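You operate a simulated robot arm through the tools that you are given. There is no shell and no other tool.

Carry out the task below with a simulated robot arm. There is one attempt and no reset: what you move stays moved.

## Task
Finish patching the cream board and test the 100 ohm block.
Fine: orange plug to POS and block in the slot before the brown supply goes on, dial still at 0; then dial up to 6, red slider at HIGH, hold the TEST button with the supply on; dial to 0, switch off, then the block back in its tray slot; the orange and blue plugs stay; leave the other blocks, the red peg, the grey knob and the black supply.

The check looks at the end state, three seconds after you hand in, the way a careful person would. Anything else that was tipped, shoved, dropped, spilled or broken makes it a failure.

## Robot
A 6-joint arm with a fingered hand, fixed in place. Base frame: the origin is at the foot of the arm, x ahead of it, y to its left, z up. Units: mm, degrees, N and s.
With the tool pointing down near the work surface it reaches from about 320 to 820 mm from the base axis. Its first joint turns from -166.0 to 166.0 degrees. Payload 4 kg.
The TCP is the grasp point between the finger pads, 26 mm short of the fingertips. In the tool frame z runs along the fingers and y along their closing line. The gripper opens to 132 mm. The gripper's body begins 73 mm behind the TCP. The gripper is a hand of 5 fingers: y runs from the thumb to the fingers, the wrist lies at [0, 0, -239] in the tool frame, and closing takes about 1.5 s.
Orientation is told as [roll, pitch, yaw] about the base's x, y, z axes, in that order, counted from this pose: with the fingers straight down and closing along the base's y, the tool's x points along the base's -x, its y along +y and its z along -z.

## Interface
- The arm moves only by the tool servo_tool. Its argument "moves" is a list of rows, each a list of 6 numbers: the turn, a rotation vector about the base's x, y, z in degrees, then the shift along the base's x, y, z in cm. In form: [[wx, wy, wz, tx, ty, tz], ...]. A call has 1 to 20 rows; each row shifts and turns the commanded pose from where the row before left it. "gripper" is the closure in counts, from 0 (fully open) to 255 (shut), set as the call begins (left out, the last holds). Rows are played at 5 a second. More than 50 mm and 8.6 degrees between two rows, or a gripper value outside its range, and nothing of the call is played. Where a pose cannot be reached the arm comes as near as it can. A force on the tool above 90 N (or 10 N above the force at the start of the call, whichever is more), or a blocked arm, ends the call early, and 0.2 s more pass. Each finger travels about 45 mm/s and halts on what it meets, pressing with about 27 N; the grip force reading is that of the motor and also rises with nothing between the fingers. The clock runs only during rows and for 0.2 s after the last one: add rows that do not move to give the fingers time. It gives the time, the measured TCP pose, the force on the tool (base axes), the opening and the grip force at its end, in the units of the frame above (readings bear some noise), with the torque about the TCP (base axes, N m) and any sound that the robot's microphone picked up.
- Cameras (640 x 400 px; columns grow to the right, rows downward): "scene" is fixed at [53.1, 503.7, 1582.3]; the picture's right is [-0.63, -0.77, 0.00], its down [-0.73, 0.60, -0.33] and it looks along [0.25, -0.21, -0.95] (base axes); focal length 214 px, centre (320, 200). "wrist" rides on the gripper at [84, 2, -97] in the tool frame; the picture's right is [-0.02, 1.00, 0.00], its down [-0.75, -0.02, -0.66] and it looks along [-0.66, -0.01, 0.75] (tool axes); focal length 270 px, centre (320, 200). There is no depth. A picture from a camera that has moved, and an enlarged one, comes with that camera's place and axes in the base frame and with its lens. The place of the scene camera against the robot may be out by one fixed shift of up to 12 mm in any direction.
- snapshot(camera): a new picture of that camera. No time passes.
- set_fingers(finger1, finger2, finger3, finger4, thumb_bend): sets how far each is bent, from 0 (flat) to 1 (curled in); at 0.3 the hand is open as for a grip, at 0.7 the pads meet at the TCP. One left out holds its place. A second passes; each finger stops where it meets its share of the squeeze, and holds until it gets a number again. A gripper value or a shape takes the hand back. It gives what a move gives, with no picture; readings hold the bend of each and the force on the fingers (four entries, about 0 where the hand has none), thumb and palm.
- hand_shape(shape): the hand has 5 fingers and takes this shape, open, in about a second: jaw (thumb against the fingers, like two jaws); tri (thumb and two fingers); tip (a fingertip pinch); poke (one finger out to press); point (the index stretched); flat (the hand flat); cup (the hand cupped); fist (a fist). The gripper value then closes the fingers along that shape, each until it touches; the sizes above hold for jaw. It gives what a move gives, with no picture.
- inspect(camera, box): a new picture of the part [left, top, right, bottom] of that camera's present view, enlarged. No time passes.
- finish_job(): hands the job in; it is judged then, once.

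Places have to be worked out from the pictures, the camera data and where the tool is seen. Open the gripper and draw the arm clear of the work before you hand the job in, unless the task says otherwise.

The tools are called as a command line: name --pt "numbers of a row" for each row, then --argument value for the rest, lists and objects as JSON in quotes. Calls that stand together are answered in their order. servo_tool: Moves the arm, as the interface text tells. Its arguments: {"type":"object","properties":{"moves":{"type":"array","items":{"type":"array","items":{"type":"number"}}},"gripper":{"type":"number"}},"required":["moves"]} The other tools are called the same way: hand_shape (shape) gives the hand a shape; set_fingers (finger1, finger2, finger3, finger4, thumb_bend) moves the fingers one by one; snapshot (camera) takes a picture; inspect (camera, box) takes an enlarged picture of a part of a camera's view; finish_job () hands the job in.

At the start:

```text
t: 0.0
tcp_pos: [533.9, 118.7, 1171.2]
tool_rot: [0.0, 0.0, 0.0]
contact_force: [-0.3, 0.4, -0.3]
ft_torque: [0.0, -0.01, 0.0]
width: 131.9
gripper_force: 0.2
shape: jaw
bend: [0.3, 0.3, 0.3, 0.3, 0.3]
finger forces: [0.1, 0.0, 0.0, 0.0, 0.1, 0.0]
```

scene: 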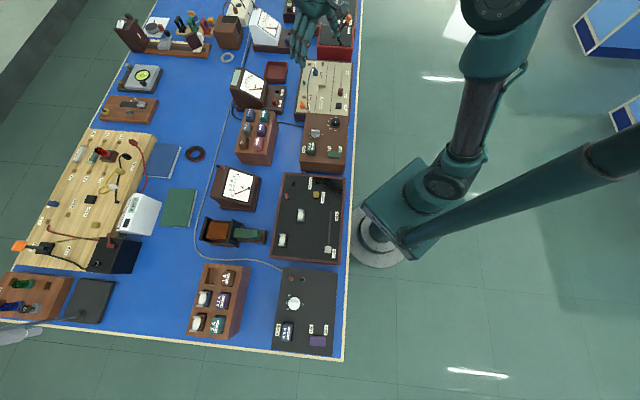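
wrist: 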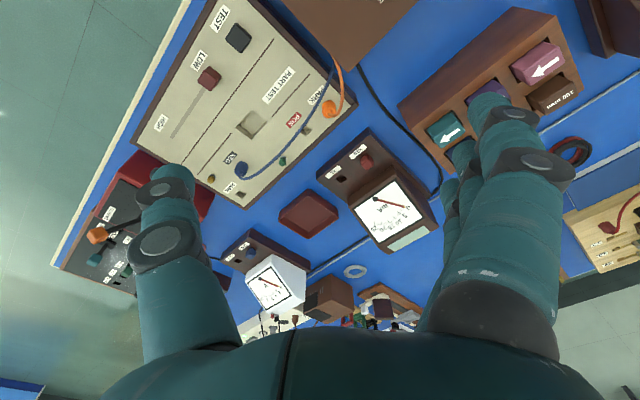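

I'll start by looking closely at the scene from both cameras before moving anything.

inspect --camera "scene" --box '[220, 50, 380, 150]'

inspect --camera "scene" --box '[200, 0, 360, 100]'

inspect --camera "scene" --box '[220, 100, 380, 200]'

inspect --camera "wrist" --box '[120, 0, 380, 200]'

inspect --camera "wrist" --box '[380, 0, 640, 200]'

```text
4.00 times, centred on (300, 100) of scene
camera zoom: at [53.1, 503.7, 1582.3], right [-0.63, -0.77, 0.0], down [-0.73, 0.6, -0.33], along [0.25, -0.21, -0.95], focal length 858 px, centre (400, 600)
```

zoom: 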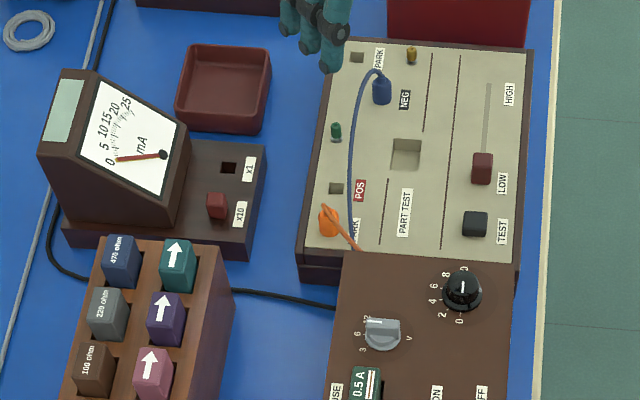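

```text
4.00 times, centred on (280, 50) of scene
camera zoom: at [53.1, 503.7, 1582.3], right [-0.63, -0.77, 0.0], down [-0.73, 0.6, -0.33], along [0.25, -0.21, -0.95], focal length 858 px, centre (480, 800)
```

zoom: 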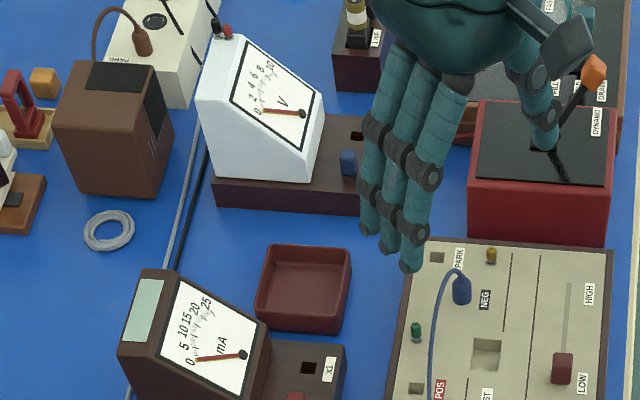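

```text
4.00 times, centred on (300, 150) of scene
camera zoom: at [53.1, 503.7, 1582.3], right [-0.63, -0.77, 0.0], down [-0.73, 0.6, -0.33], along [0.25, -0.21, -0.95], focal length 858 px, centre (400, 400)
```

zoom: 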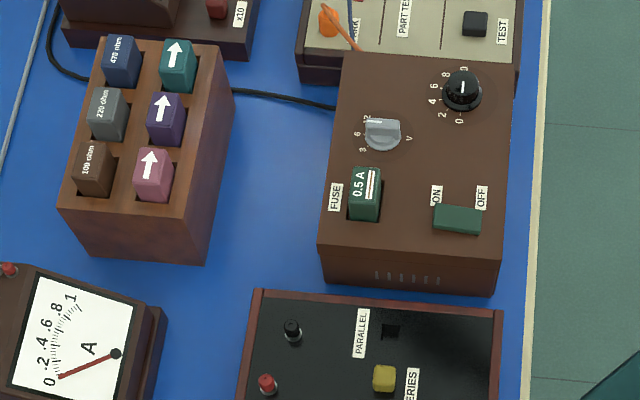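

```text
2.00 times, centred on (250, 100) of wrist
camera zoom: at [448.8, 120.9, 1268.2], right [0.02, 1.0, 0.0], down [0.75, -0.02, 0.66], along [0.66, -0.01, -0.75], focal length 541 px, centre (460, 400)
```

zoom: 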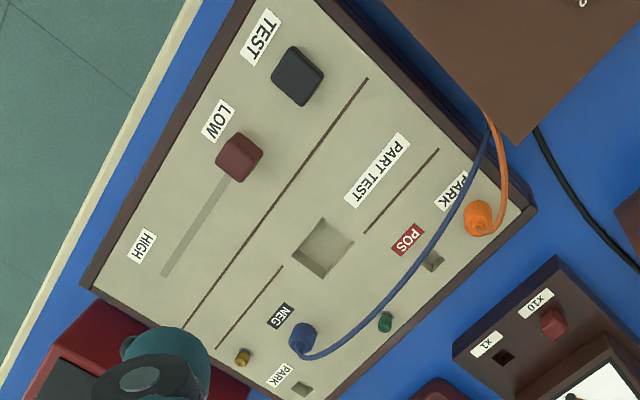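

```text
2.00 times, centred on (510, 100) of wrist
camera zoom: at [448.8, 120.9, 1268.2], right [0.02, 1.0, 0.0], down [0.75, -0.02, 0.66], along [0.66, -0.01, -0.75], focal length 541 px, centre (-60, 400)
```

zoom: 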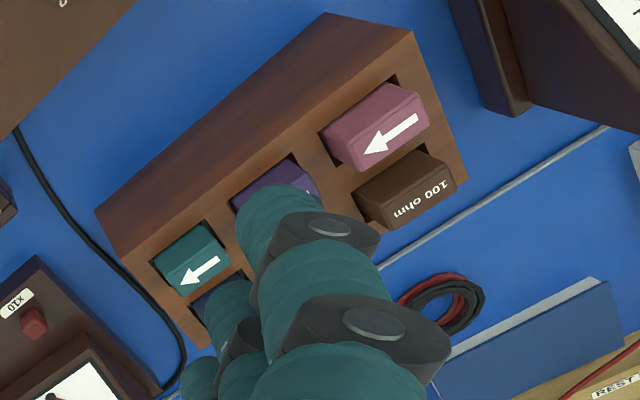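

The board sits at roughly 45° to the base axes with its top at z≈870, and the supply is near x≈400, y≈150. I'll lower the wrist camera towards the supply dial to check its setting.

servo_tool --pt "0 0 0 -3 0 -3" --pt "0 0 0 -3 0 -3" --pt "0 0 0 -3 0 -3" --pt "0 0 0 -2 0 -3"

snapshot --camera "wrist"

```text
t: 1.0
tcp_pos: [423.3, 119.3, 1052.6]
tool_rot: [0.0, 0.0, -0.1]
contact_force: [0.4, 0.1, 0.1]
ft_torque: [-0.01, 0.0, 0.0]
width: 132.0
gripper_force: 0.1
shape: jaw
bend: [0.3, 0.3, 0.3, 0.3, 0.3]
finger forces: [0.0, 0.0, 0.0, 0.0, 0.0, 0.0]
```

```text
taken
camera wrist: at [339.1, 120.7, 1149.0], right [0.02, 1.0, 0.0], down [0.75, -0.02, 0.66], along [0.66, -0.01, -0.75], focal length 270 px, centre (320, 200)
```

wrist: 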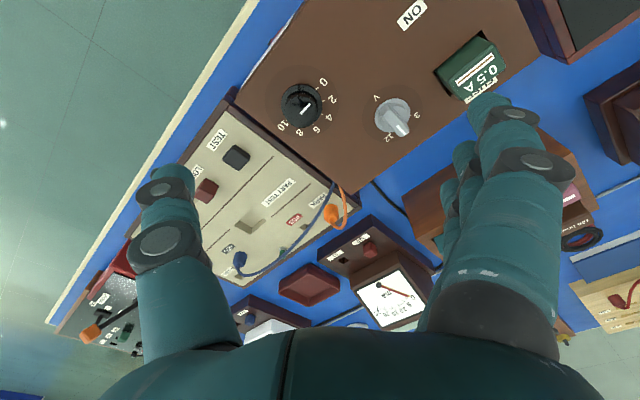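

inspect --camera "wrist" --box '[240, 50, 440, 175]'

inspect --camera "wrist" --box '[160, 110, 360, 290]'

inspect --camera "scene" --box '[300, 100, 360, 180]'

```text
3.20 times, centred on (340, 112) of wrist
camera zoom: at [339.1, 120.7, 1149.0], right [0.02, 1.0, 0.0], down [0.75, -0.02, 0.66], along [0.66, -0.01, -0.75], focal length 865 px, centre (256, 480)
```

zoom: 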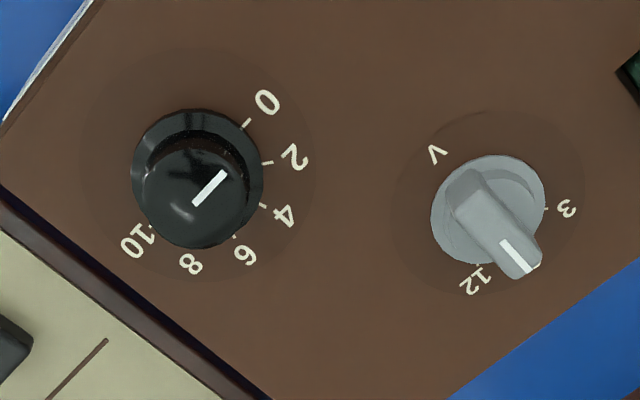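

```text
2.22 times, centred on (260, 200) of wrist
camera zoom: at [339.1, 120.7, 1149.0], right [0.02, 1.0, 0.0], down [0.75, -0.02, 0.66], along [0.66, -0.01, -0.75], focal length 601 px, centre (453, 200)
```

zoom: 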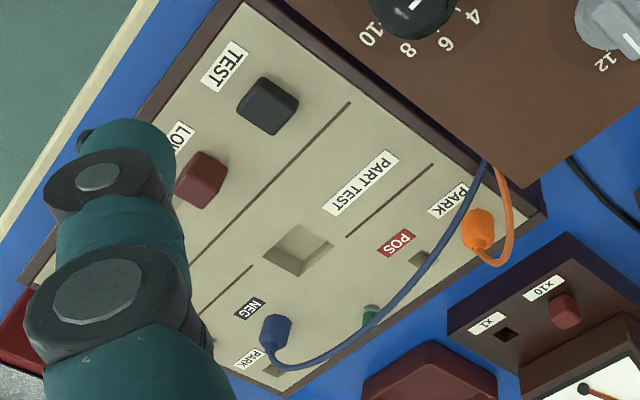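

```text
5.00 times, centred on (330, 140) of scene
camera zoom: at [53.1, 503.7, 1582.3], right [-0.63, -0.77, 0.0], down [-0.73, 0.6, -0.33], along [0.25, -0.21, -0.95], focal length 1072 px, centre (270, 500)
```

zoom: 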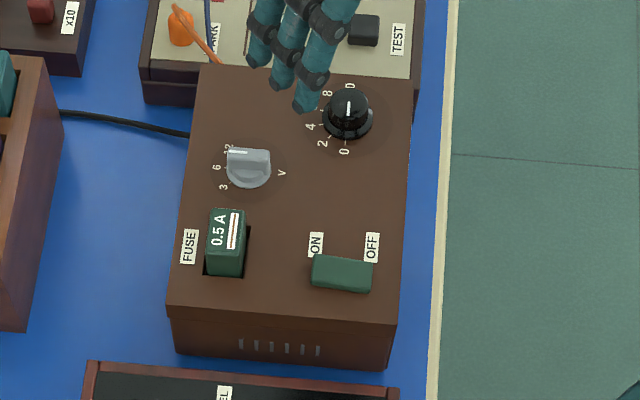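

The dial's white line points at 0, and going up means turning clockwise seen from above. Next I'll move the hand over the orange plug to locate it and the POS socket.

servo_tool --pt "0 0 0 4 0 -1" --pt "0 0 0 4 0 -1" --pt "0 0 0 4 0 -1" --pt "0 0 0 3 0 -1"

snapshot --camera "wrist"

inspect --camera "wrist" --box '[200, 20, 440, 170]'

```text
t: 2.0
tcp_pos: [574.6, 118.0, 1011.1]
tool_rot: [0.0, 0.1, 0.0]
contact_force: [-0.5, 0.6, -0.5]
ft_torque: [0.0, 0.01, 0.01]
width: 132.1
gripper_force: 0.0
shape: jaw
bend: [0.3, 0.3, 0.3, 0.3, 0.3]
finger forces: [0.0, 0.0, 0.0, 0.0, 0.0, 0.0]
```

```text
taken
camera wrist: at [489.3, 120.5, 1107.8], right [0.02, 1.0, 0.0], down [0.75, -0.02, 0.66], along [0.66, -0.01, -0.75], focal length 270 px, centre (320, 200)
```

wrist: 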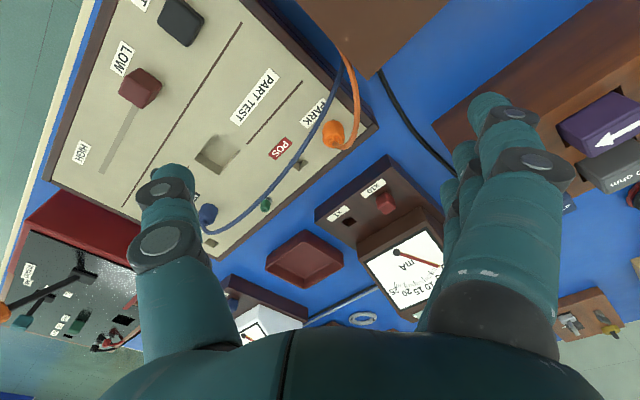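

```text
2.67 times, centred on (320, 95) of wrist
camera zoom: at [489.3, 120.5, 1107.8], right [0.02, 1.0, 0.0], down [0.75, -0.02, 0.66], along [0.66, -0.01, -0.75], focal length 721 px, centre (320, 480)
```

zoom: 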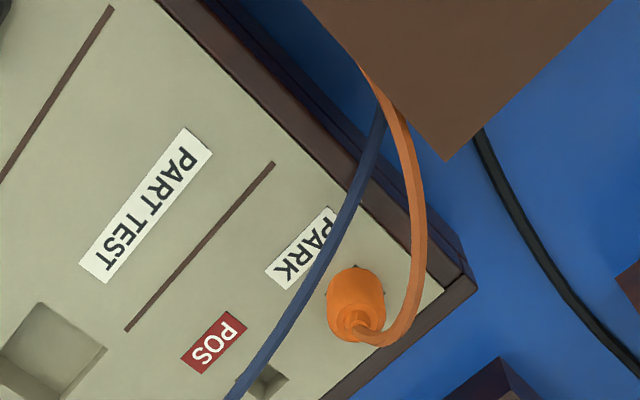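

Triangulating three wrist views puts the board top at z≈843, the POS hole at about (665, 94) and the orange plug at about (616, 134). I'll switch to the fingertip pinch and see how it looks, since the plug is small.

hand_shape --shape "tip"

snapshot --camera "wrist"

inspect --camera "scene" --box '[240, 0, 400, 100]'

```text
t: 2.9
tcp_pos: [573.8, 118.2, 1010.8]
tool_rot: [0.0, 0.1, 0.1]
contact_force: [0.6, -0.1, -0.2]
ft_torque: [0.01, 0.01, 0.01]
width: 131.7
gripper_force: 0.0
shape: tip
bend: [0.0, 0.3, 0.3, 0.0, 0.3]
finger forces: [0.0, 0.0, 0.1, 0.1, 0.0, 0.1]
```

```text
taken
camera wrist: at [488.7, 120.6, 1107.7], right [0.02, 1.0, 0.0], down [0.75, -0.02, 0.66], along [0.66, -0.01, -0.75], focal length 270 px, centre (320, 200)
```

wrist: 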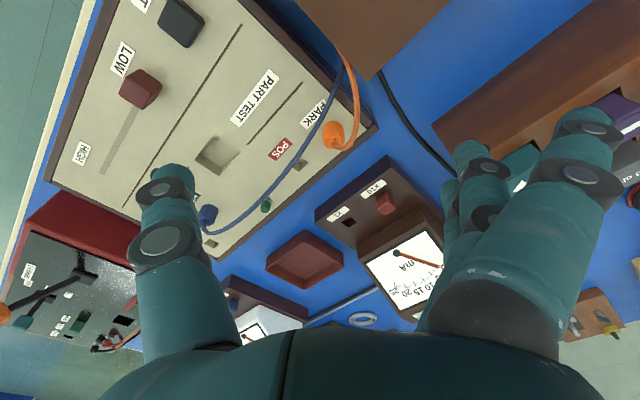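

```text
4.00 times, centred on (320, 50) of scene
camera zoom: at [53.1, 503.7, 1582.3], right [-0.63, -0.77, 0.0], down [-0.73, 0.6, -0.33], along [0.25, -0.21, -0.95], focal length 858 px, centre (320, 800)
```

zoom: 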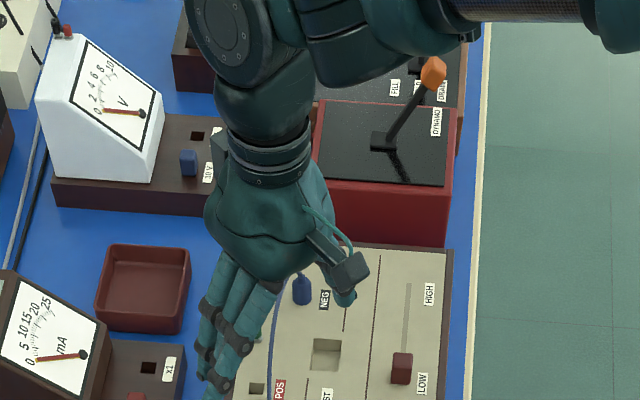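

In "tip", fingers 2 and 3 oppose the thumb while 1 and 4 stay flat. I'll close it in the air to see where the pads meet and where the idle fingers end up.

servo_tool --pt "0 0 0 0 0 0" --pt "0 0 0 0 0 0" --pt "0 0 0 0 0 0" --pt "0 0 0 0 0 0" --pt "0 0 0 0 0 0" --pt "0 0 0 0 0 0" --pt "0 0 0 0 0 0" --pt "0 0 0 0 0 0" --gripper 255

snapshot --camera "wrist"

inspect --camera "scene" --box '[240, 0, 400, 100]'

```text
t: 4.7
tcp_pos: [573.2, 118.8, 1010.4]
tool_rot: [0.1, 0.0, 0.0]
contact_force: [0.1, 0.4, -0.7]
ft_torque: [0.03, 0.01, -0.02]
width: 0.3
gripper_force: 14.0
shape: tip
bend: [0.03, 0.63, 0.63, 0.03, 0.66]
finger forces: [0.0, 0.0, 0.0, 0.0, 0.0, 0.0]
```

```text
taken
camera wrist: at [488.9, 120.6, 1107.6], right [0.02, 1.0, 0.0], down [0.75, -0.02, 0.66], along [0.66, -0.01, -0.75], focal length 270 px, centre (320, 200)
```

wrist: 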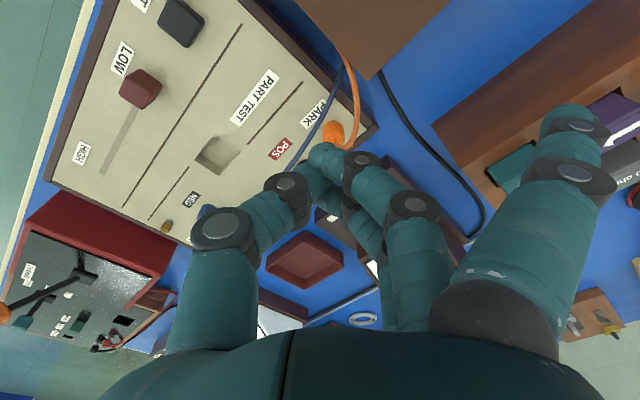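

```text
4.00 times, centred on (320, 50) of scene
camera zoom: at [53.1, 503.7, 1582.3], right [-0.63, -0.77, 0.0], down [-0.73, 0.6, -0.33], along [0.25, -0.21, -0.95], focal length 858 px, centre (320, 800)
```

zoom: 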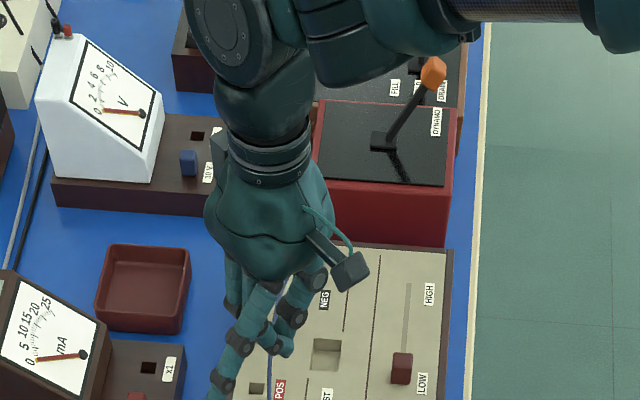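

The pinch meets close to the TCP, but idle finger 1 sticks out and down. I'll try curling fingers 1 and 4 out of the way and opening fingers 2, 3 and the thumb.

set_fingers --finger1 1.0 --finger2 0.45 --finger3 0.45 --finger4 1.0 --thumb_bend 0.45

snapshot --camera "wrist"

inspect --camera "scene" --box '[240, 0, 400, 100]'

```text
t: 5.7
tcp_pos: [574.4, 119.0, 1009.8]
tool_rot: [0.0, 0.0, 0.0]
contact_force: [-0.3, -0.3, 0.2]
ft_torque: [-0.01, -0.01, 0.01]
width: 54.9
gripper_force: 0.0
shape: fingers
bend: [1.0, 0.45, 0.45, 1.0, 0.45]
finger forces: [0.0, 0.1, 0.0, 0.0, 0.0, 0.1]
```

```text
taken
camera wrist: at [488.9, 120.6, 1107.6], right [0.02, 1.0, 0.0], down [0.75, -0.02, 0.66], along [0.66, -0.01, -0.75], focal length 270 px, centre (320, 200)
```

wrist: 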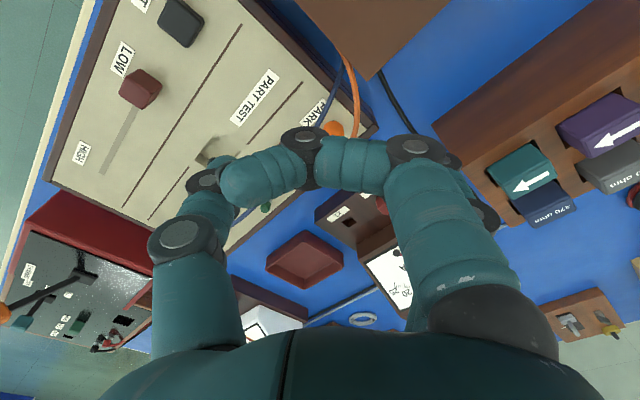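

```text
4.00 times, centred on (320, 50) of scene
camera zoom: at [53.1, 503.7, 1582.3], right [-0.63, -0.77, 0.0], down [-0.73, 0.6, -0.33], along [0.25, -0.21, -0.95], focal length 858 px, centre (320, 800)
```

zoom: 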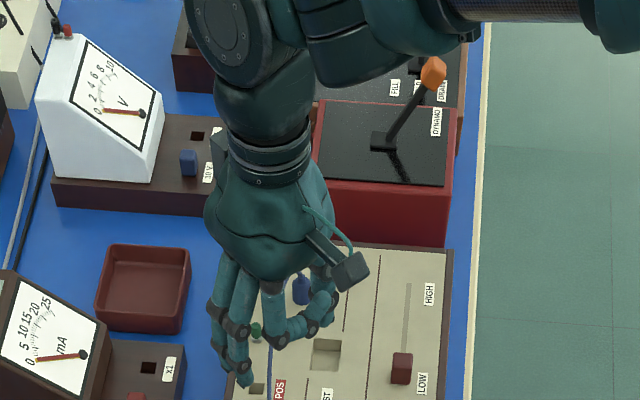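

The curled finger 1 blocks the wrist view but stays above the work. I'll look at the "tri" shape for comparison.

hand_shape --shape "tri"

snapshot --camera "wrist"

inspect --camera "scene" --box '[240, 0, 400, 100]'

```text
t: 6.6
tcp_pos: [574.4, 118.6, 1010.4]
tool_rot: [0.0, -0.1, 0.1]
contact_force: [-1.1, 0.7, 0.0]
ft_torque: [0.0, -0.03, 0.0]
width: 132.3
gripper_force: 0.1
shape: tri
bend: [0.0, 0.3, 0.3, 0.0, 0.3]
finger forces: [0.0, 0.1, 0.0, 0.0, 0.0, 0.0]
```

```text
taken
camera wrist: at [488.9, 120.6, 1107.6], right [0.02, 1.0, 0.0], down [0.75, -0.02, 0.66], along [0.66, -0.01, -0.75], focal length 270 px, centre (320, 200)
```

wrist: 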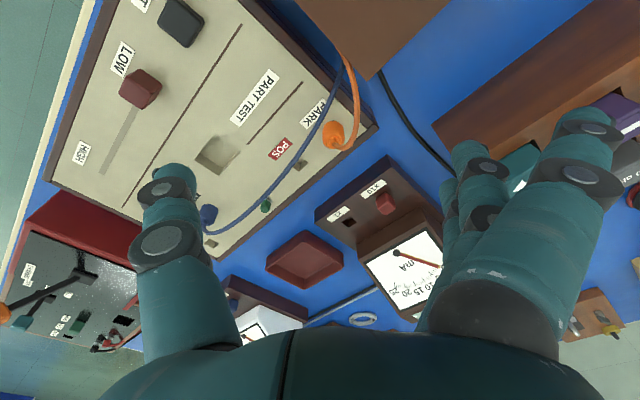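

```text
4.00 times, centred on (320, 50) of scene
camera zoom: at [53.1, 503.7, 1582.3], right [-0.63, -0.77, 0.0], down [-0.73, 0.6, -0.33], along [0.25, -0.21, -0.95], focal length 858 px, centre (320, 800)
```

zoom: 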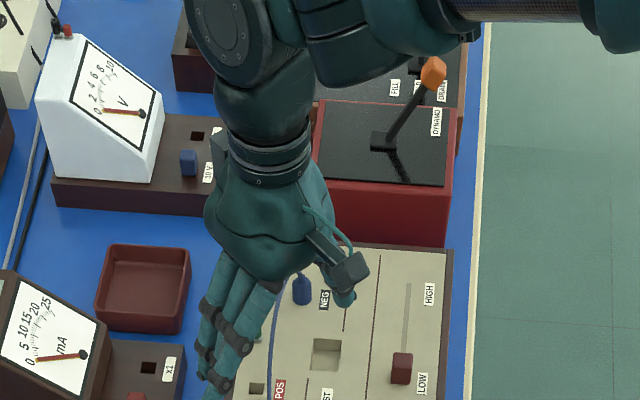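

"tri" is identical, so I'll use set_fingers for a pinch with fingers 1 and 4 curled. The board runs at about −45°, so I'll yaw −45° and move above the plug for a closer view.

servo_tool --pt "0 0 -7.5 0.8 0.2 -0.8" --pt "0 0 -7.5 0.8 0.2 -0.8" --pt "0 0 -7.5 0.8 0.2 -0.8" --pt "0 0 -7.5 0.8 0.2 -0.8" --pt "0 0 -7.5 0.8 0.1 -0.8" --pt "0 0 -7.5 0.8 0.1 -0.8"

snapshot --camera "wrist"

inspect --camera "wrist" --box '[200, 50, 440, 200]'

inspect --camera "scene" --box '[220, 20, 380, 120]'

```text
t: 8.0
tcp_pos: [621.7, 129.9, 964.0]
tool_rot: [-0.1, 0.1, -45.1]
contact_force: [0.1, 0.1, 0.8]
ft_torque: [0.01, 0.03, 0.01]
width: 132.0
gripper_force: 0.1
shape: tri
bend: [0.0, 0.3, 0.3, 0.0, 0.3]
finger forces: [0.0, 0.0, 0.1, 0.0, 0.0, 0.0]
```

```text
taken
camera wrist: at [562.9, 190.4, 1060.1], right [0.72, 0.69, 0.0], down [0.52, -0.54, 0.66], along [0.45, -0.48, -0.75], focal length 270 px, centre (320, 200)
```

wrist: 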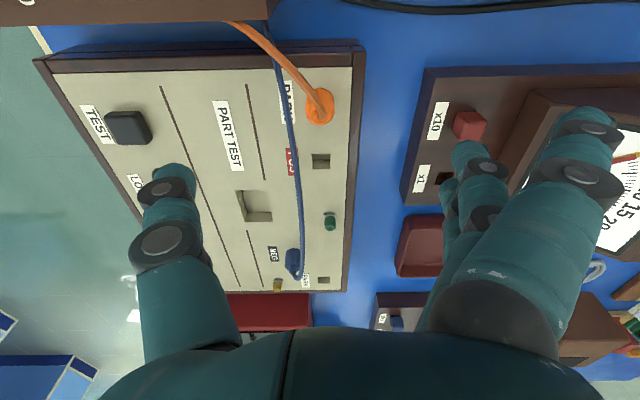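

```text
2.67 times, centred on (320, 125) of wrist
camera zoom: at [562.9, 190.4, 1060.1], right [0.72, 0.69, 0.0], down [0.52, -0.54, 0.66], along [0.45, -0.48, -0.75], focal length 721 px, centre (320, 400)
```

zoom: 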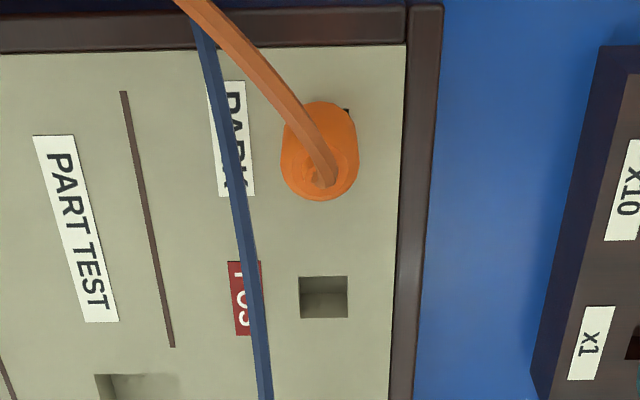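

```text
4.00 times, centred on (300, 70) of scene
camera zoom: at [53.1, 503.7, 1582.3], right [-0.63, -0.77, 0.0], down [-0.73, 0.6, -0.33], along [0.25, -0.21, -0.95], focal length 858 px, centre (400, 720)
```

zoom: 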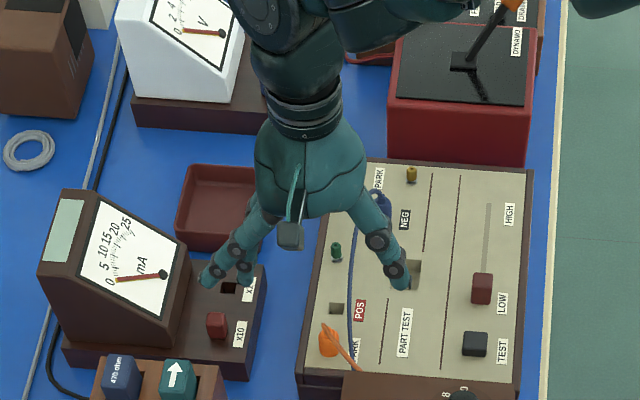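

Combining this view with the earlier one gives a board top of about z≈858 and POS at about (656, 95). I'll shift sideways at the same orientation and height to get a clean stereo pair.

servo_tool --pt "0 0 0 -2.8 0 0" --pt "0 0 0 -2.8 -0.7 0" --pt "0 0 0 -2.0 -0.7 0" --pt "0 0 0 0 0 0"

snapshot --camera "wrist"

inspect --camera "wrist" --box '[240, 120, 480, 270]'

inspect --camera "wrist" --box '[160, 0, 480, 200]'

```text
t: 9.0
tcp_pos: [545.3, 115.8, 964.0]
tool_rot: [-0.1, 0.0, -45.0]
contact_force: [-0.3, -0.3, 0.0]
ft_torque: [-0.02, -0.01, -0.02]
width: 131.9
gripper_force: 0.0
shape: tri
bend: [0.0, 0.3, 0.3, 0.0, 0.3]
finger forces: [0.0, 0.0, 0.1, 0.0, 0.1, 0.0]
```

```text
taken
camera wrist: at [486.4, 176.1, 1061.6], right [0.72, 0.69, 0.0], down [0.52, -0.54, 0.66], along [0.46, -0.47, -0.75], focal length 270 px, centre (320, 200)
```

wrist: 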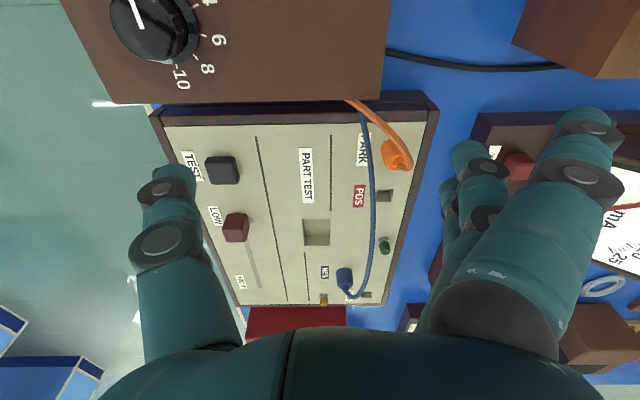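

```text
2.67 times, centred on (360, 195) of wrist
camera zoom: at [486.4, 176.1, 1061.6], right [0.72, 0.69, 0.0], down [0.52, -0.54, 0.66], along [0.46, -0.47, -0.75], focal length 721 px, centre (213, 213)
```

zoom: 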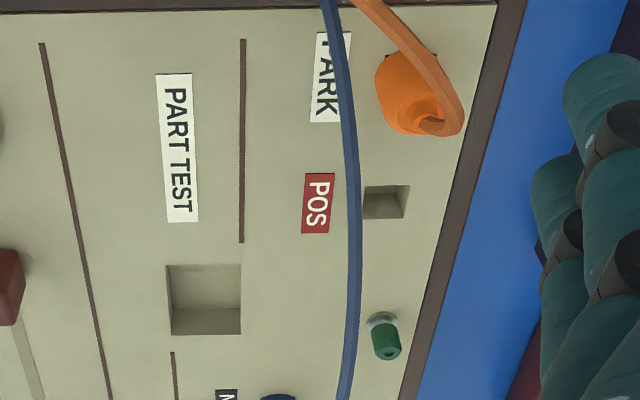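

```text
2.00 times, centred on (320, 100) of wrist
camera zoom: at [486.4, 176.1, 1061.6], right [0.72, 0.69, 0.0], down [0.52, -0.54, 0.66], along [0.46, -0.47, -0.75], focal length 541 px, centre (320, 400)
```

zoom: 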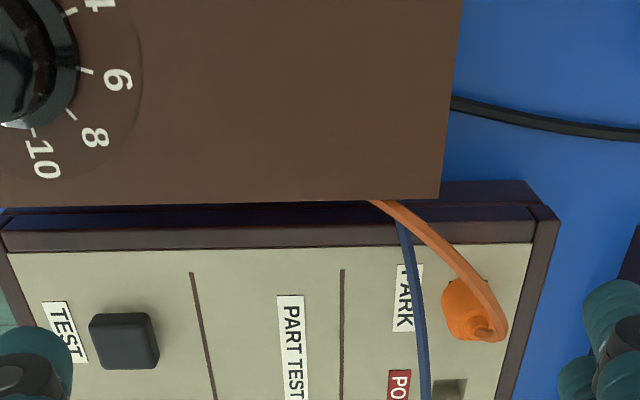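

Stereo now gives the POS hole at about (658, 92.5, 852) and the plug top at (616, 136, 886), so the shift is 60 mm along the board. I'll set the pinch with fingers 1 and 4 curled, then move above the plug.

set_fingers --finger1 1.0 --finger2 0.45 --finger3 0.45 --finger4 1.0 --thumb_bend 0.45

servo_tool --pt "0 0 0 2.4 0.6 -0.4" --pt "0 0 0 2.4 0.7 -0.4" --pt "0 0 0 2.27 0.62 -0.6" --pt "0 0 0 0 0 -1.0" --pt "0 0 0 0 0 0"

snapshot --camera "wrist"

inspect --camera "scene" --box '[240, 50, 360, 125]'

```text
t: 10.0
tcp_pos: [544.7, 115.6, 965.1]
tool_rot: [0.1, 0.0, -45.1]
contact_force: [0.3, 0.5, 0.1]
ft_torque: [-0.01, -0.01, -0.01]
width: 55.8
gripper_force: 0.1
shape: fingers
bend: [1.0, 0.45, 0.45, 1.0, 0.45]
finger forces: [0.0, 0.0, 0.0, 0.0, 0.0, 0.0]
```

```text
t: 11.2
tcp_pos: [617.0, 133.5, 938.5]
tool_rot: [0.0, 0.0, -45.1]
contact_force: [-0.3, 0.5, 0.0]
ft_torque: [0.0, 0.02, 0.0]
width: 55.6
gripper_force: 0.1
shape: fingers
bend: [1.0, 0.45, 0.45, 1.0, 0.45]
finger forces: [0.1, 0.0, 0.0, 0.0, 0.0, 0.0]
```

```text
taken
camera wrist: at [557.5, 195.0, 1035.7], right [0.72, 0.69, 0.0], down [0.52, -0.54, 0.66], along [0.46, -0.47, -0.75], focal length 270 px, centre (320, 200)
```

wrist: 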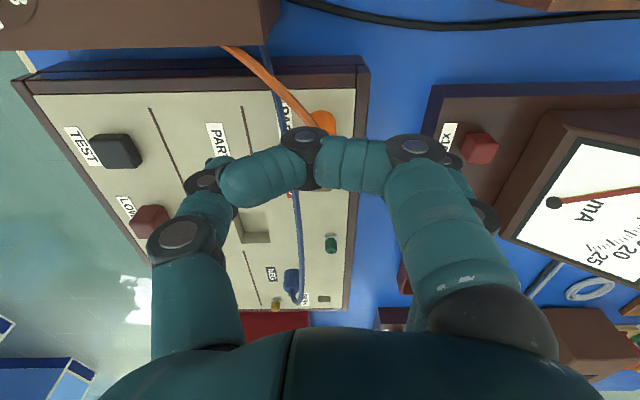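

```text
5.33 times, centred on (300, 88) of scene
camera zoom: at [53.1, 503.7, 1582.3], right [-0.63, -0.77, 0.0], down [-0.73, 0.6, -0.33], along [0.25, -0.21, -0.95], focal length 1144 px, centre (427, 800)
```

zoom: 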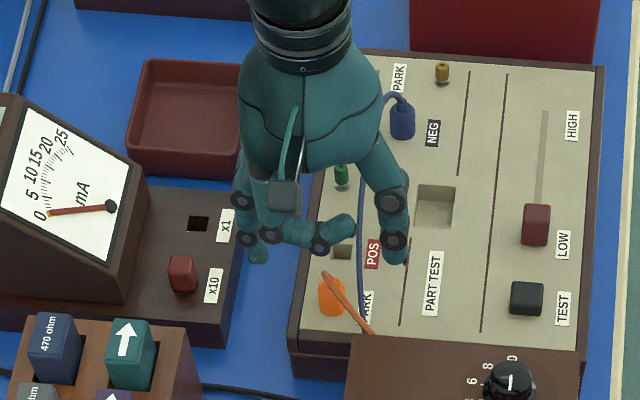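

Curled fingers hang about at TCP level and would foul the orange cord, so I'll half-open fingers 1 and 4 instead, which puts them in the free gap beside the board. Then I'll check the alignment.

set_fingers --finger1 0.38 --finger2 0.47 --finger3 0.47 --finger4 0.38 --thumb_bend 0.47

snapshot --camera "wrist"

inspect --camera "wrist" --box '[200, 80, 440, 230]'

```text
t: 12.2
tcp_pos: [614.8, 134.3, 939.1]
tool_rot: [0.0, 0.0, -45.0]
contact_force: [1.6, -0.4, 0.9]
ft_torque: [0.03, -0.02, 0.0]
width: 99.2
gripper_force: 0.2
shape: fingers
bend: [0.38, 0.47, 0.47, 0.38, 0.47]
finger forces: [0.0, 0.0, 0.1, 0.1, 0.0, 0.0]
```

```text
taken
camera wrist: at [557.4, 194.9, 1035.8], right [0.72, 0.69, 0.0], down [0.52, -0.54, 0.66], along [0.46, -0.47, -0.75], focal length 270 px, centre (320, 200)
```

wrist: 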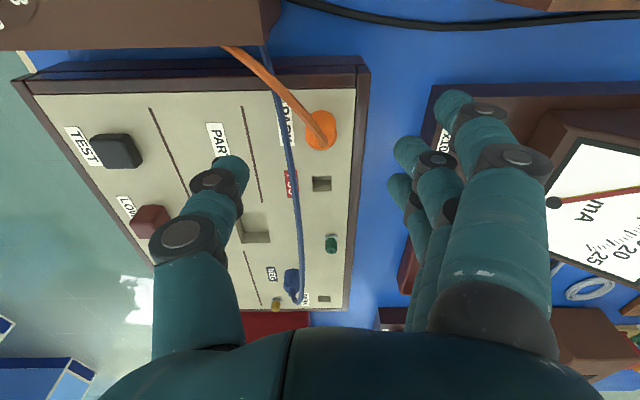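

```text
2.67 times, centred on (320, 155) of wrist
camera zoom: at [557.4, 194.9, 1035.8], right [0.72, 0.69, 0.0], down [0.52, -0.54, 0.66], along [0.46, -0.47, -0.75], focal length 721 px, centre (320, 320)
```

zoom: 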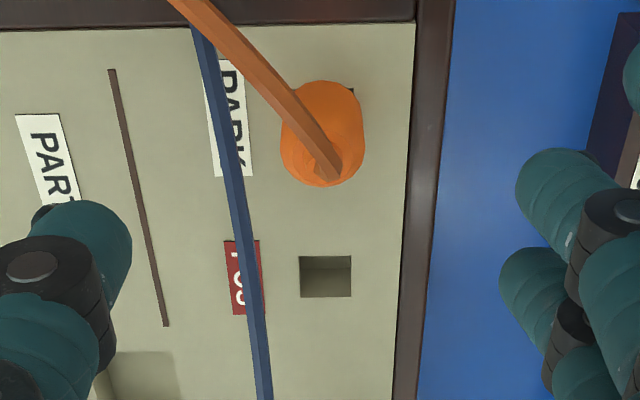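

Thumb and finger tips straddle the plug evenly (mid column ≈318, plug ≈321), and the plug is confirmed at about (616.5, 134.5). I'll go down in two stages, watching the force.

servo_tool --pt "0 0 0 0 0 -1.0" --pt "0 0 0 0 0 -1.0" --pt "0 0 0 0 0 -1.0" --pt "0 0 0 0 0 -0.5" --pt "0 0 0 0 0 0"

snapshot --camera "wrist"

inspect --camera "scene" --box '[240, 50, 360, 125]'

```text
t: 13.4
tcp_pos: [616.6, 135.1, 903.1]
tool_rot: [0.1, 0.0, -44.9]
contact_force: [0.1, -0.9, 0.2]
ft_torque: [-0.02, 0.02, 0.01]
width: 99.4
gripper_force: 0.0
shape: fingers
bend: [0.38, 0.47, 0.47, 0.38, 0.47]
finger forces: [0.0, 0.0, 0.0, 0.0, 0.0, 0.0]
```

```text
taken
camera wrist: at [557.6, 195.9, 1001.3], right [0.72, 0.69, 0.0], down [0.52, -0.54, 0.66], along [0.46, -0.47, -0.75], focal length 270 px, centre (320, 200)
```

wrist: 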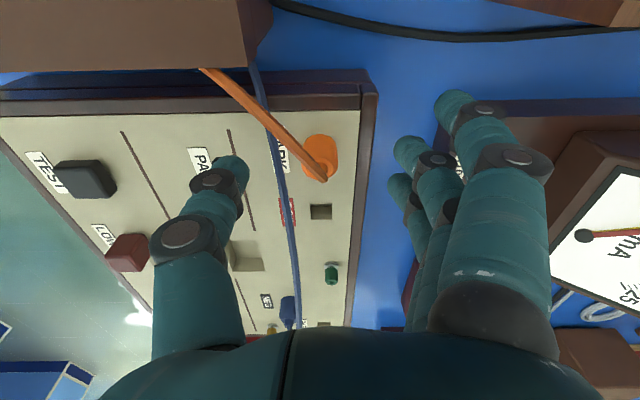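

```text
5.33 times, centred on (300, 88) of scene
camera zoom: at [53.1, 503.7, 1582.3], right [-0.63, -0.77, 0.0], down [-0.73, 0.6, -0.33], along [0.25, -0.21, -0.95], focal length 1144 px, centre (427, 800)
```

zoom: 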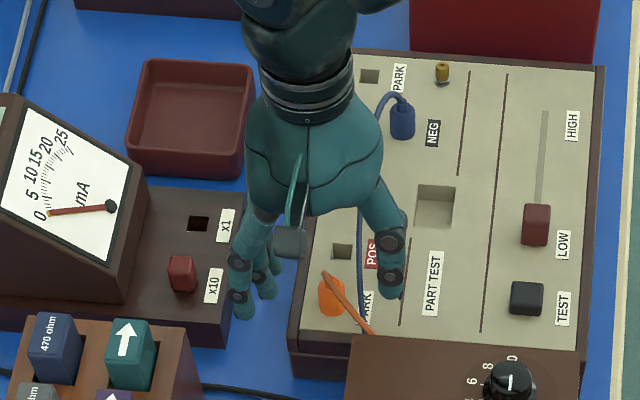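

Everything matches: the plug is centred and there's no contact. I'll descend 20 mm more so the pads cover the plug body, then close.

servo_tool --pt "0 0 0 0 0 -0.7" --pt "0 0 0 0 0 -0.7" --pt "0 0 0 0 0 -0.5" --pt "0 0 0 0 0 0"

snapshot --camera "wrist"

```text
t: 14.4
tcp_pos: [616.3, 135.6, 885.3]
tool_rot: [0.0, 0.1, -45.0]
contact_force: [0.2, -0.6, -0.9]
ft_torque: [0.02, -0.02, 0.02]
width: 99.1
gripper_force: 0.2
shape: fingers
bend: [0.38, 0.47, 0.47, 0.38, 0.47]
finger forces: [0.0, 0.1, 0.1, 0.0, 0.1, 0.0]
```

```text
taken
camera wrist: at [557.0, 195.4, 981.8], right [0.72, 0.69, 0.0], down [0.52, -0.54, 0.66], along [0.46, -0.47, -0.75], focal length 270 px, centre (320, 200)
```

wrist: 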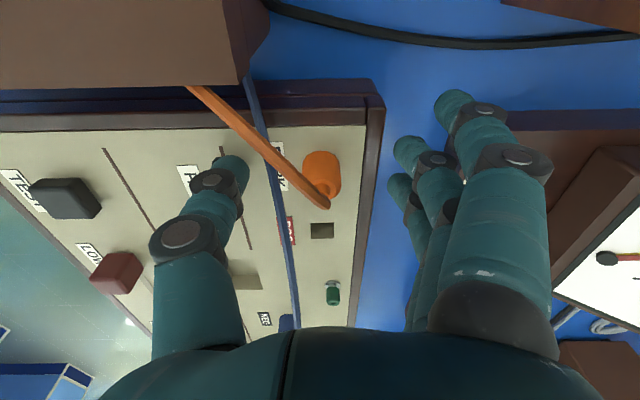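

No contact yet at TCP z 885, and the tips are just above the board. I'll close thumb and fingers 2 and 3 on the plug.

set_fingers --finger2 0.7 --finger3 0.7 --thumb_bend 0.7

snapshot --camera "wrist"

inspect --camera "scene" --box '[240, 50, 360, 125]'

```text
t: 15.4
tcp_pos: [615.4, 135.6, 884.8]
tool_rot: [0.0, 0.0, -45.0]
contact_force: [0.1, 0.2, 0.0]
ft_torque: [0.0, 0.02, -0.01]
width: 69.5
gripper_force: 6.0
shape: fingers
bend: [0.38, 0.69, 0.65, 0.38, 0.68]
finger forces: [0.0, 0.7, 5.2, 0.0, 5.8, 0.0]
```

```text
taken
camera wrist: at [556.9, 195.4, 982.0], right [0.72, 0.69, 0.0], down [0.52, -0.54, 0.66], along [0.46, -0.47, -0.75], focal length 270 px, centre (320, 200)
```

wrist: 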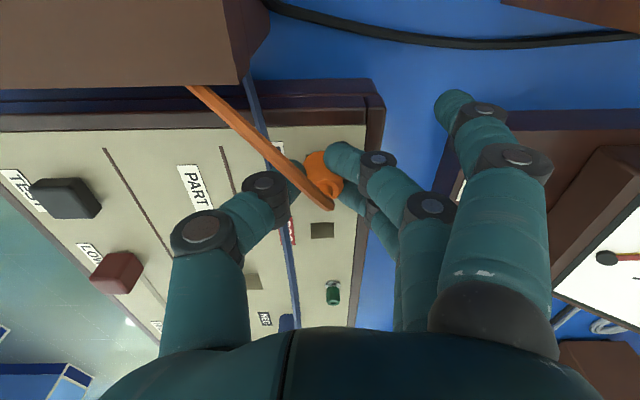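

```text
5.33 times, centred on (300, 88) of scene
camera zoom: at [53.1, 503.7, 1582.3], right [-0.63, -0.77, 0.0], down [-0.73, 0.6, -0.33], along [0.25, -0.21, -0.95], focal length 1144 px, centre (427, 800)
```

zoom: 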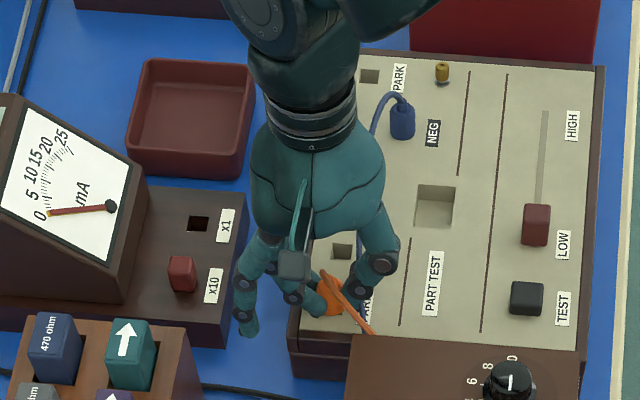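

The thumb and finger 3 hold the plug at about 5–6 N. I'll lift slowly and see whether the plug comes along.

servo_tool --pt "0 0 0 0 0 0.4" --pt "0 0 0 0 0 0.4" --pt "0 0 0 0 0 0.4" --pt "0 0 0 0 0 0.4" --pt "0 0 0 0 0 0"

inspect --camera "wrist" --box '[200, 80, 440, 230]'

inspect --camera "scene" --box '[270, 70, 350, 120]'

```text
t: 16.6
tcp_pos: [615.9, 134.0, 900.9]
tool_rot: [0.1, 0.0, -45.1]
contact_force: [0.0, 0.2, -0.4]
ft_torque: [-0.02, 0.02, 0.0]
width: 69.5
gripper_force: 5.9
shape: fingers
bend: [0.38, 0.69, 0.65, 0.38, 0.68]
finger forces: [0.1, 0.8, 5.0, 0.1, 5.8, 0.0]
```

```text
2.67 times, centred on (320, 155) of wrist
camera zoom: at [557.1, 195.2, 997.5], right [0.72, 0.69, 0.0], down [0.52, -0.54, 0.66], along [0.46, -0.47, -0.75], focal length 721 px, centre (320, 320)
```

zoom: 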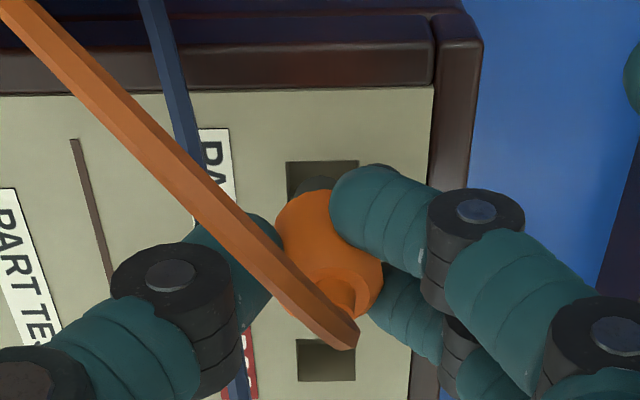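

```text
8.00 times, centred on (310, 95) of scene
camera zoom: at [53.1, 503.7, 1582.3], right [-0.63, -0.77, 0.0], down [-0.73, 0.6, -0.33], along [0.25, -0.21, -0.95], focal length 1716 px, centre (400, 1040)
```

zoom: 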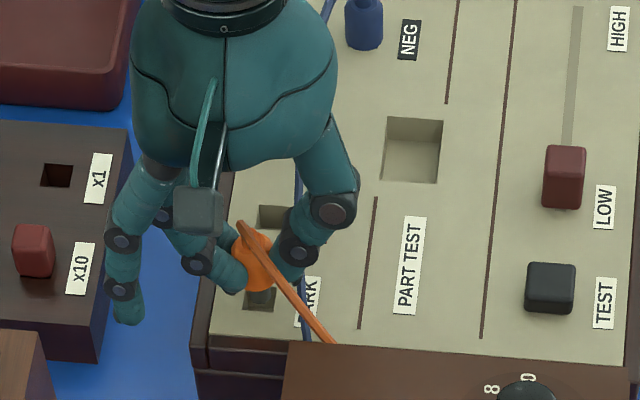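

The plug lifted cleanly and the PARK hole is visible below it. From this image POS is offset from PARK by (+41, −41) mm. I'll raise it further and carry it over.

servo_tool --pt "0 0 0 0 0 0.7" --pt "0 0 0 0 0 0.7" --pt "0 0 0 1.4 -1.4 0" --pt "0 0 0 1.4 -1.4 0" --pt "0 0 0 1.3 -1.3 0" --pt "0 0 0 0 0 0"

snapshot --camera "wrist"

inspect --camera "wrist" --box '[200, 80, 440, 230]'

inspect --camera "scene" --box '[270, 60, 350, 110]'

```text
t: 18.0
tcp_pos: [657.1, 92.7, 914.1]
tool_rot: [0.0, 0.0, -45.1]
contact_force: [-0.1, 0.8, 0.6]
ft_torque: [0.0, 0.0, 0.02]
width: 69.6
gripper_force: 5.4
shape: fingers
bend: [0.38, 0.69, 0.65, 0.38, 0.68]
finger forces: [0.0, 0.8, 5.0, 0.0, 5.8, 0.0]
```

```text
taken
camera wrist: at [598.6, 154.5, 1011.0], right [0.72, 0.69, 0.0], down [0.52, -0.54, 0.66], along [0.46, -0.47, -0.75], focal length 270 px, centre (320, 200)
```

wrist: 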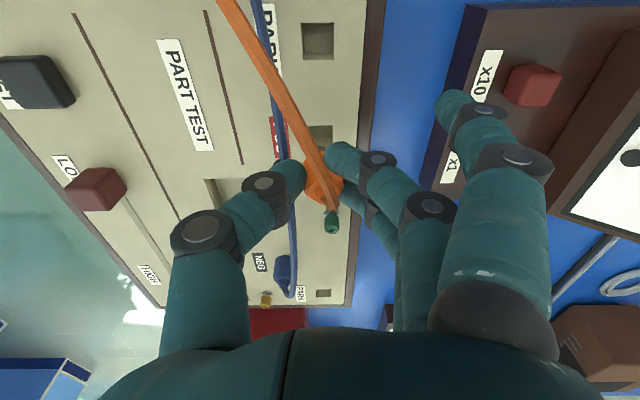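

```text
2.67 times, centred on (320, 155) of wrist
camera zoom: at [598.6, 154.5, 1011.0], right [0.72, 0.69, 0.0], down [0.52, -0.54, 0.66], along [0.46, -0.47, -0.75], focal length 721 px, centre (320, 320)
```

zoom: 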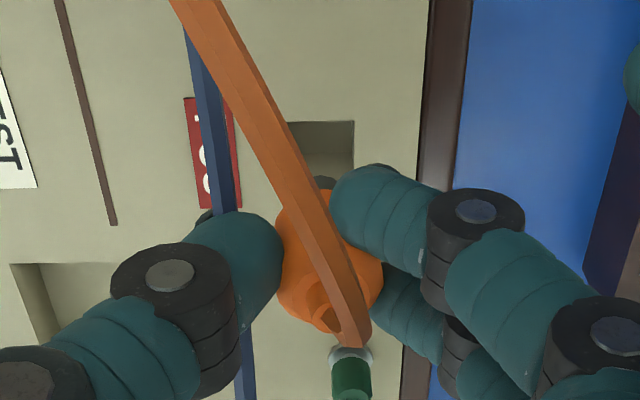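

```text
8.00 times, centred on (310, 85) of scene
camera zoom: at [53.1, 503.7, 1582.3], right [-0.63, -0.77, 0.0], down [-0.73, 0.6, -0.33], along [0.25, -0.21, -0.95], focal length 1716 px, centre (400, 1120)
```

zoom: 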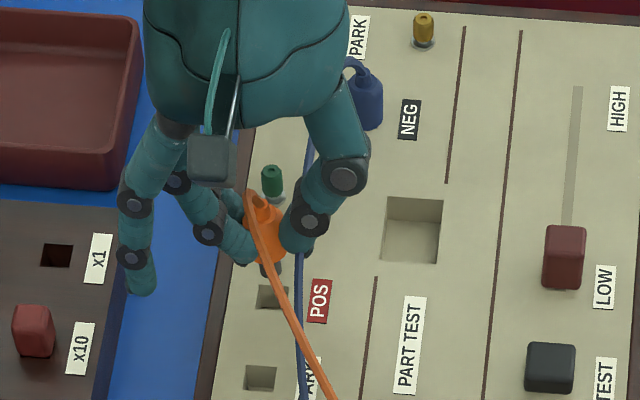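

The pin sits right above the POS hole, with both at column ≈320. I'll lower it in small steps and watch the force.

servo_tool --pt "0 0 0 0 0 -0.6" --pt "0 0 0 0 0 -0.5" --pt "0 0 0 0 0 -0.3" --pt "0 0 0 0 0 -0.2" --pt "0 0 0 0 0 -0.2" --pt "0 0 0 0 0 0"

inspect --camera "wrist" --box '[200, 80, 440, 230]'

inspect --camera "scene" --box '[270, 60, 350, 110]'

```text
t: 19.4
tcp_pos: [656.6, 94.2, 897.0]
tool_rot: [0.0, -0.1, -45.0]
contact_force: [0.0, -0.1, -0.6]
ft_torque: [0.03, 0.0, -0.01]
width: 69.5
gripper_force: 5.8
shape: fingers
bend: [0.38, 0.69, 0.65, 0.38, 0.68]
finger forces: [0.0, 0.9, 5.1, 0.0, 5.8, 0.1]
```

```text
2.67 times, centred on (320, 155) of wrist
camera zoom: at [598.2, 154.6, 993.7], right [0.72, 0.69, 0.0], down [0.52, -0.54, 0.66], along [0.46, -0.47, -0.75], focal length 721 px, centre (320, 320)
```

zoom: 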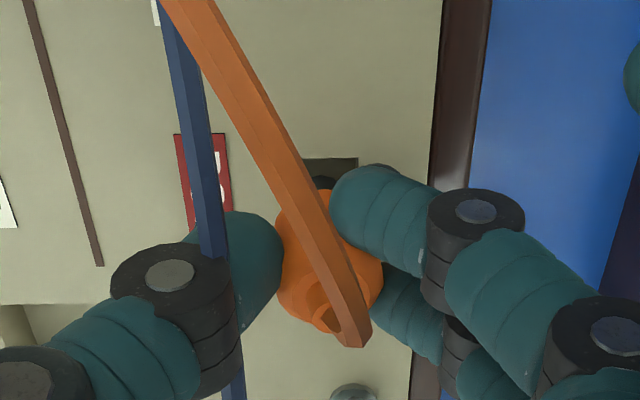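

```text
8.00 times, centred on (310, 85) of scene
camera zoom: at [53.1, 503.7, 1582.3], right [-0.63, -0.77, 0.0], down [-0.73, 0.6, -0.33], along [0.25, -0.21, -0.95], focal length 1716 px, centre (400, 1120)
```

zoom: 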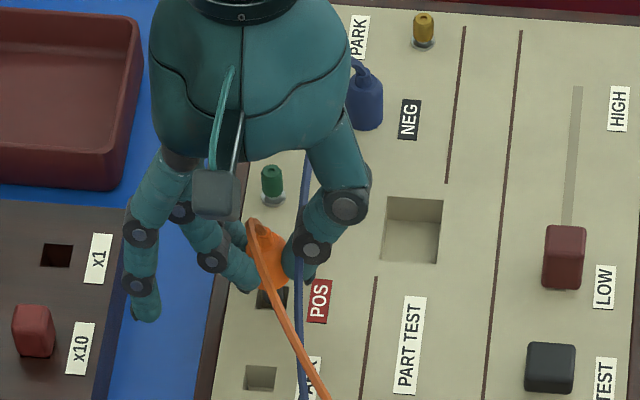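

The pin is entering the hole area with no force. I'll continue down to the original seated height of about 885.

servo_tool --pt "0 0 0 0 0 -0.3" --pt "0 0 0 0 0 -0.3" --pt "0 0 0 0 0 -0.3" --pt "0 0 0 0 0 -0.2" --pt "0 0 0 0 0 0"

inspect --camera "wrist" --box '[200, 80, 440, 230]'

inspect --camera "scene" --box '[270, 60, 350, 110]'

```text
t: 20.6
tcp_pos: [656.5, 93.2, 886.3]
tool_rot: [0.1, 0.0, -45.1]
contact_force: [-0.1, 0.3, -0.9]
ft_torque: [0.01, 0.0, 0.02]
width: 69.9
gripper_force: 5.4
shape: fingers
bend: [0.38, 0.69, 0.65, 0.38, 0.68]
finger forces: [0.1, 0.7, 5.2, 0.1, 5.8, 0.0]
```

```text
2.67 times, centred on (320, 155) of wrist
camera zoom: at [598.4, 154.6, 982.7], right [0.72, 0.69, 0.0], down [0.52, -0.54, 0.66], along [0.46, -0.47, -0.75], focal length 721 px, centre (320, 320)
```

zoom: 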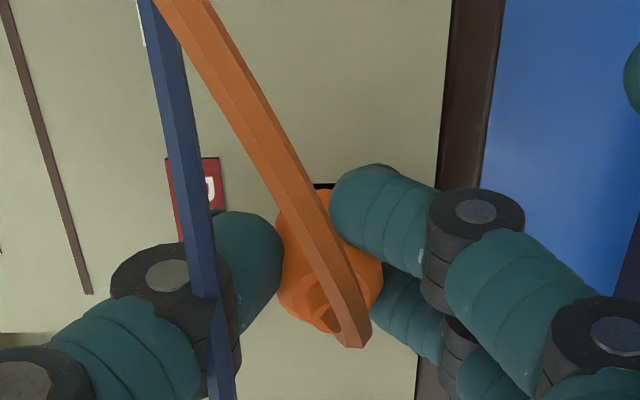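

```text
8.00 times, centred on (310, 85) of scene
camera zoom: at [53.1, 503.7, 1582.3], right [-0.63, -0.77, 0.0], down [-0.73, 0.6, -0.33], along [0.25, -0.21, -0.95], focal length 1716 px, centre (400, 1120)
```

zoom: 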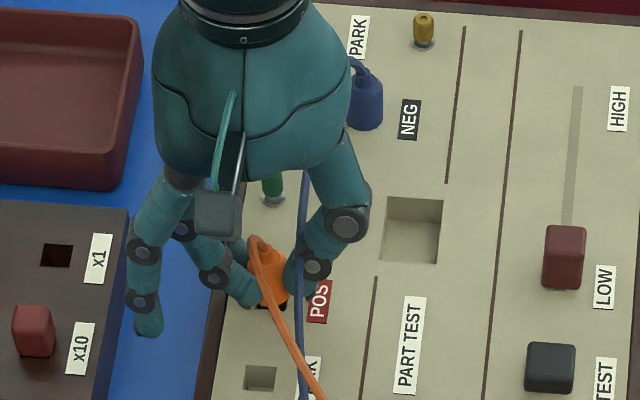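

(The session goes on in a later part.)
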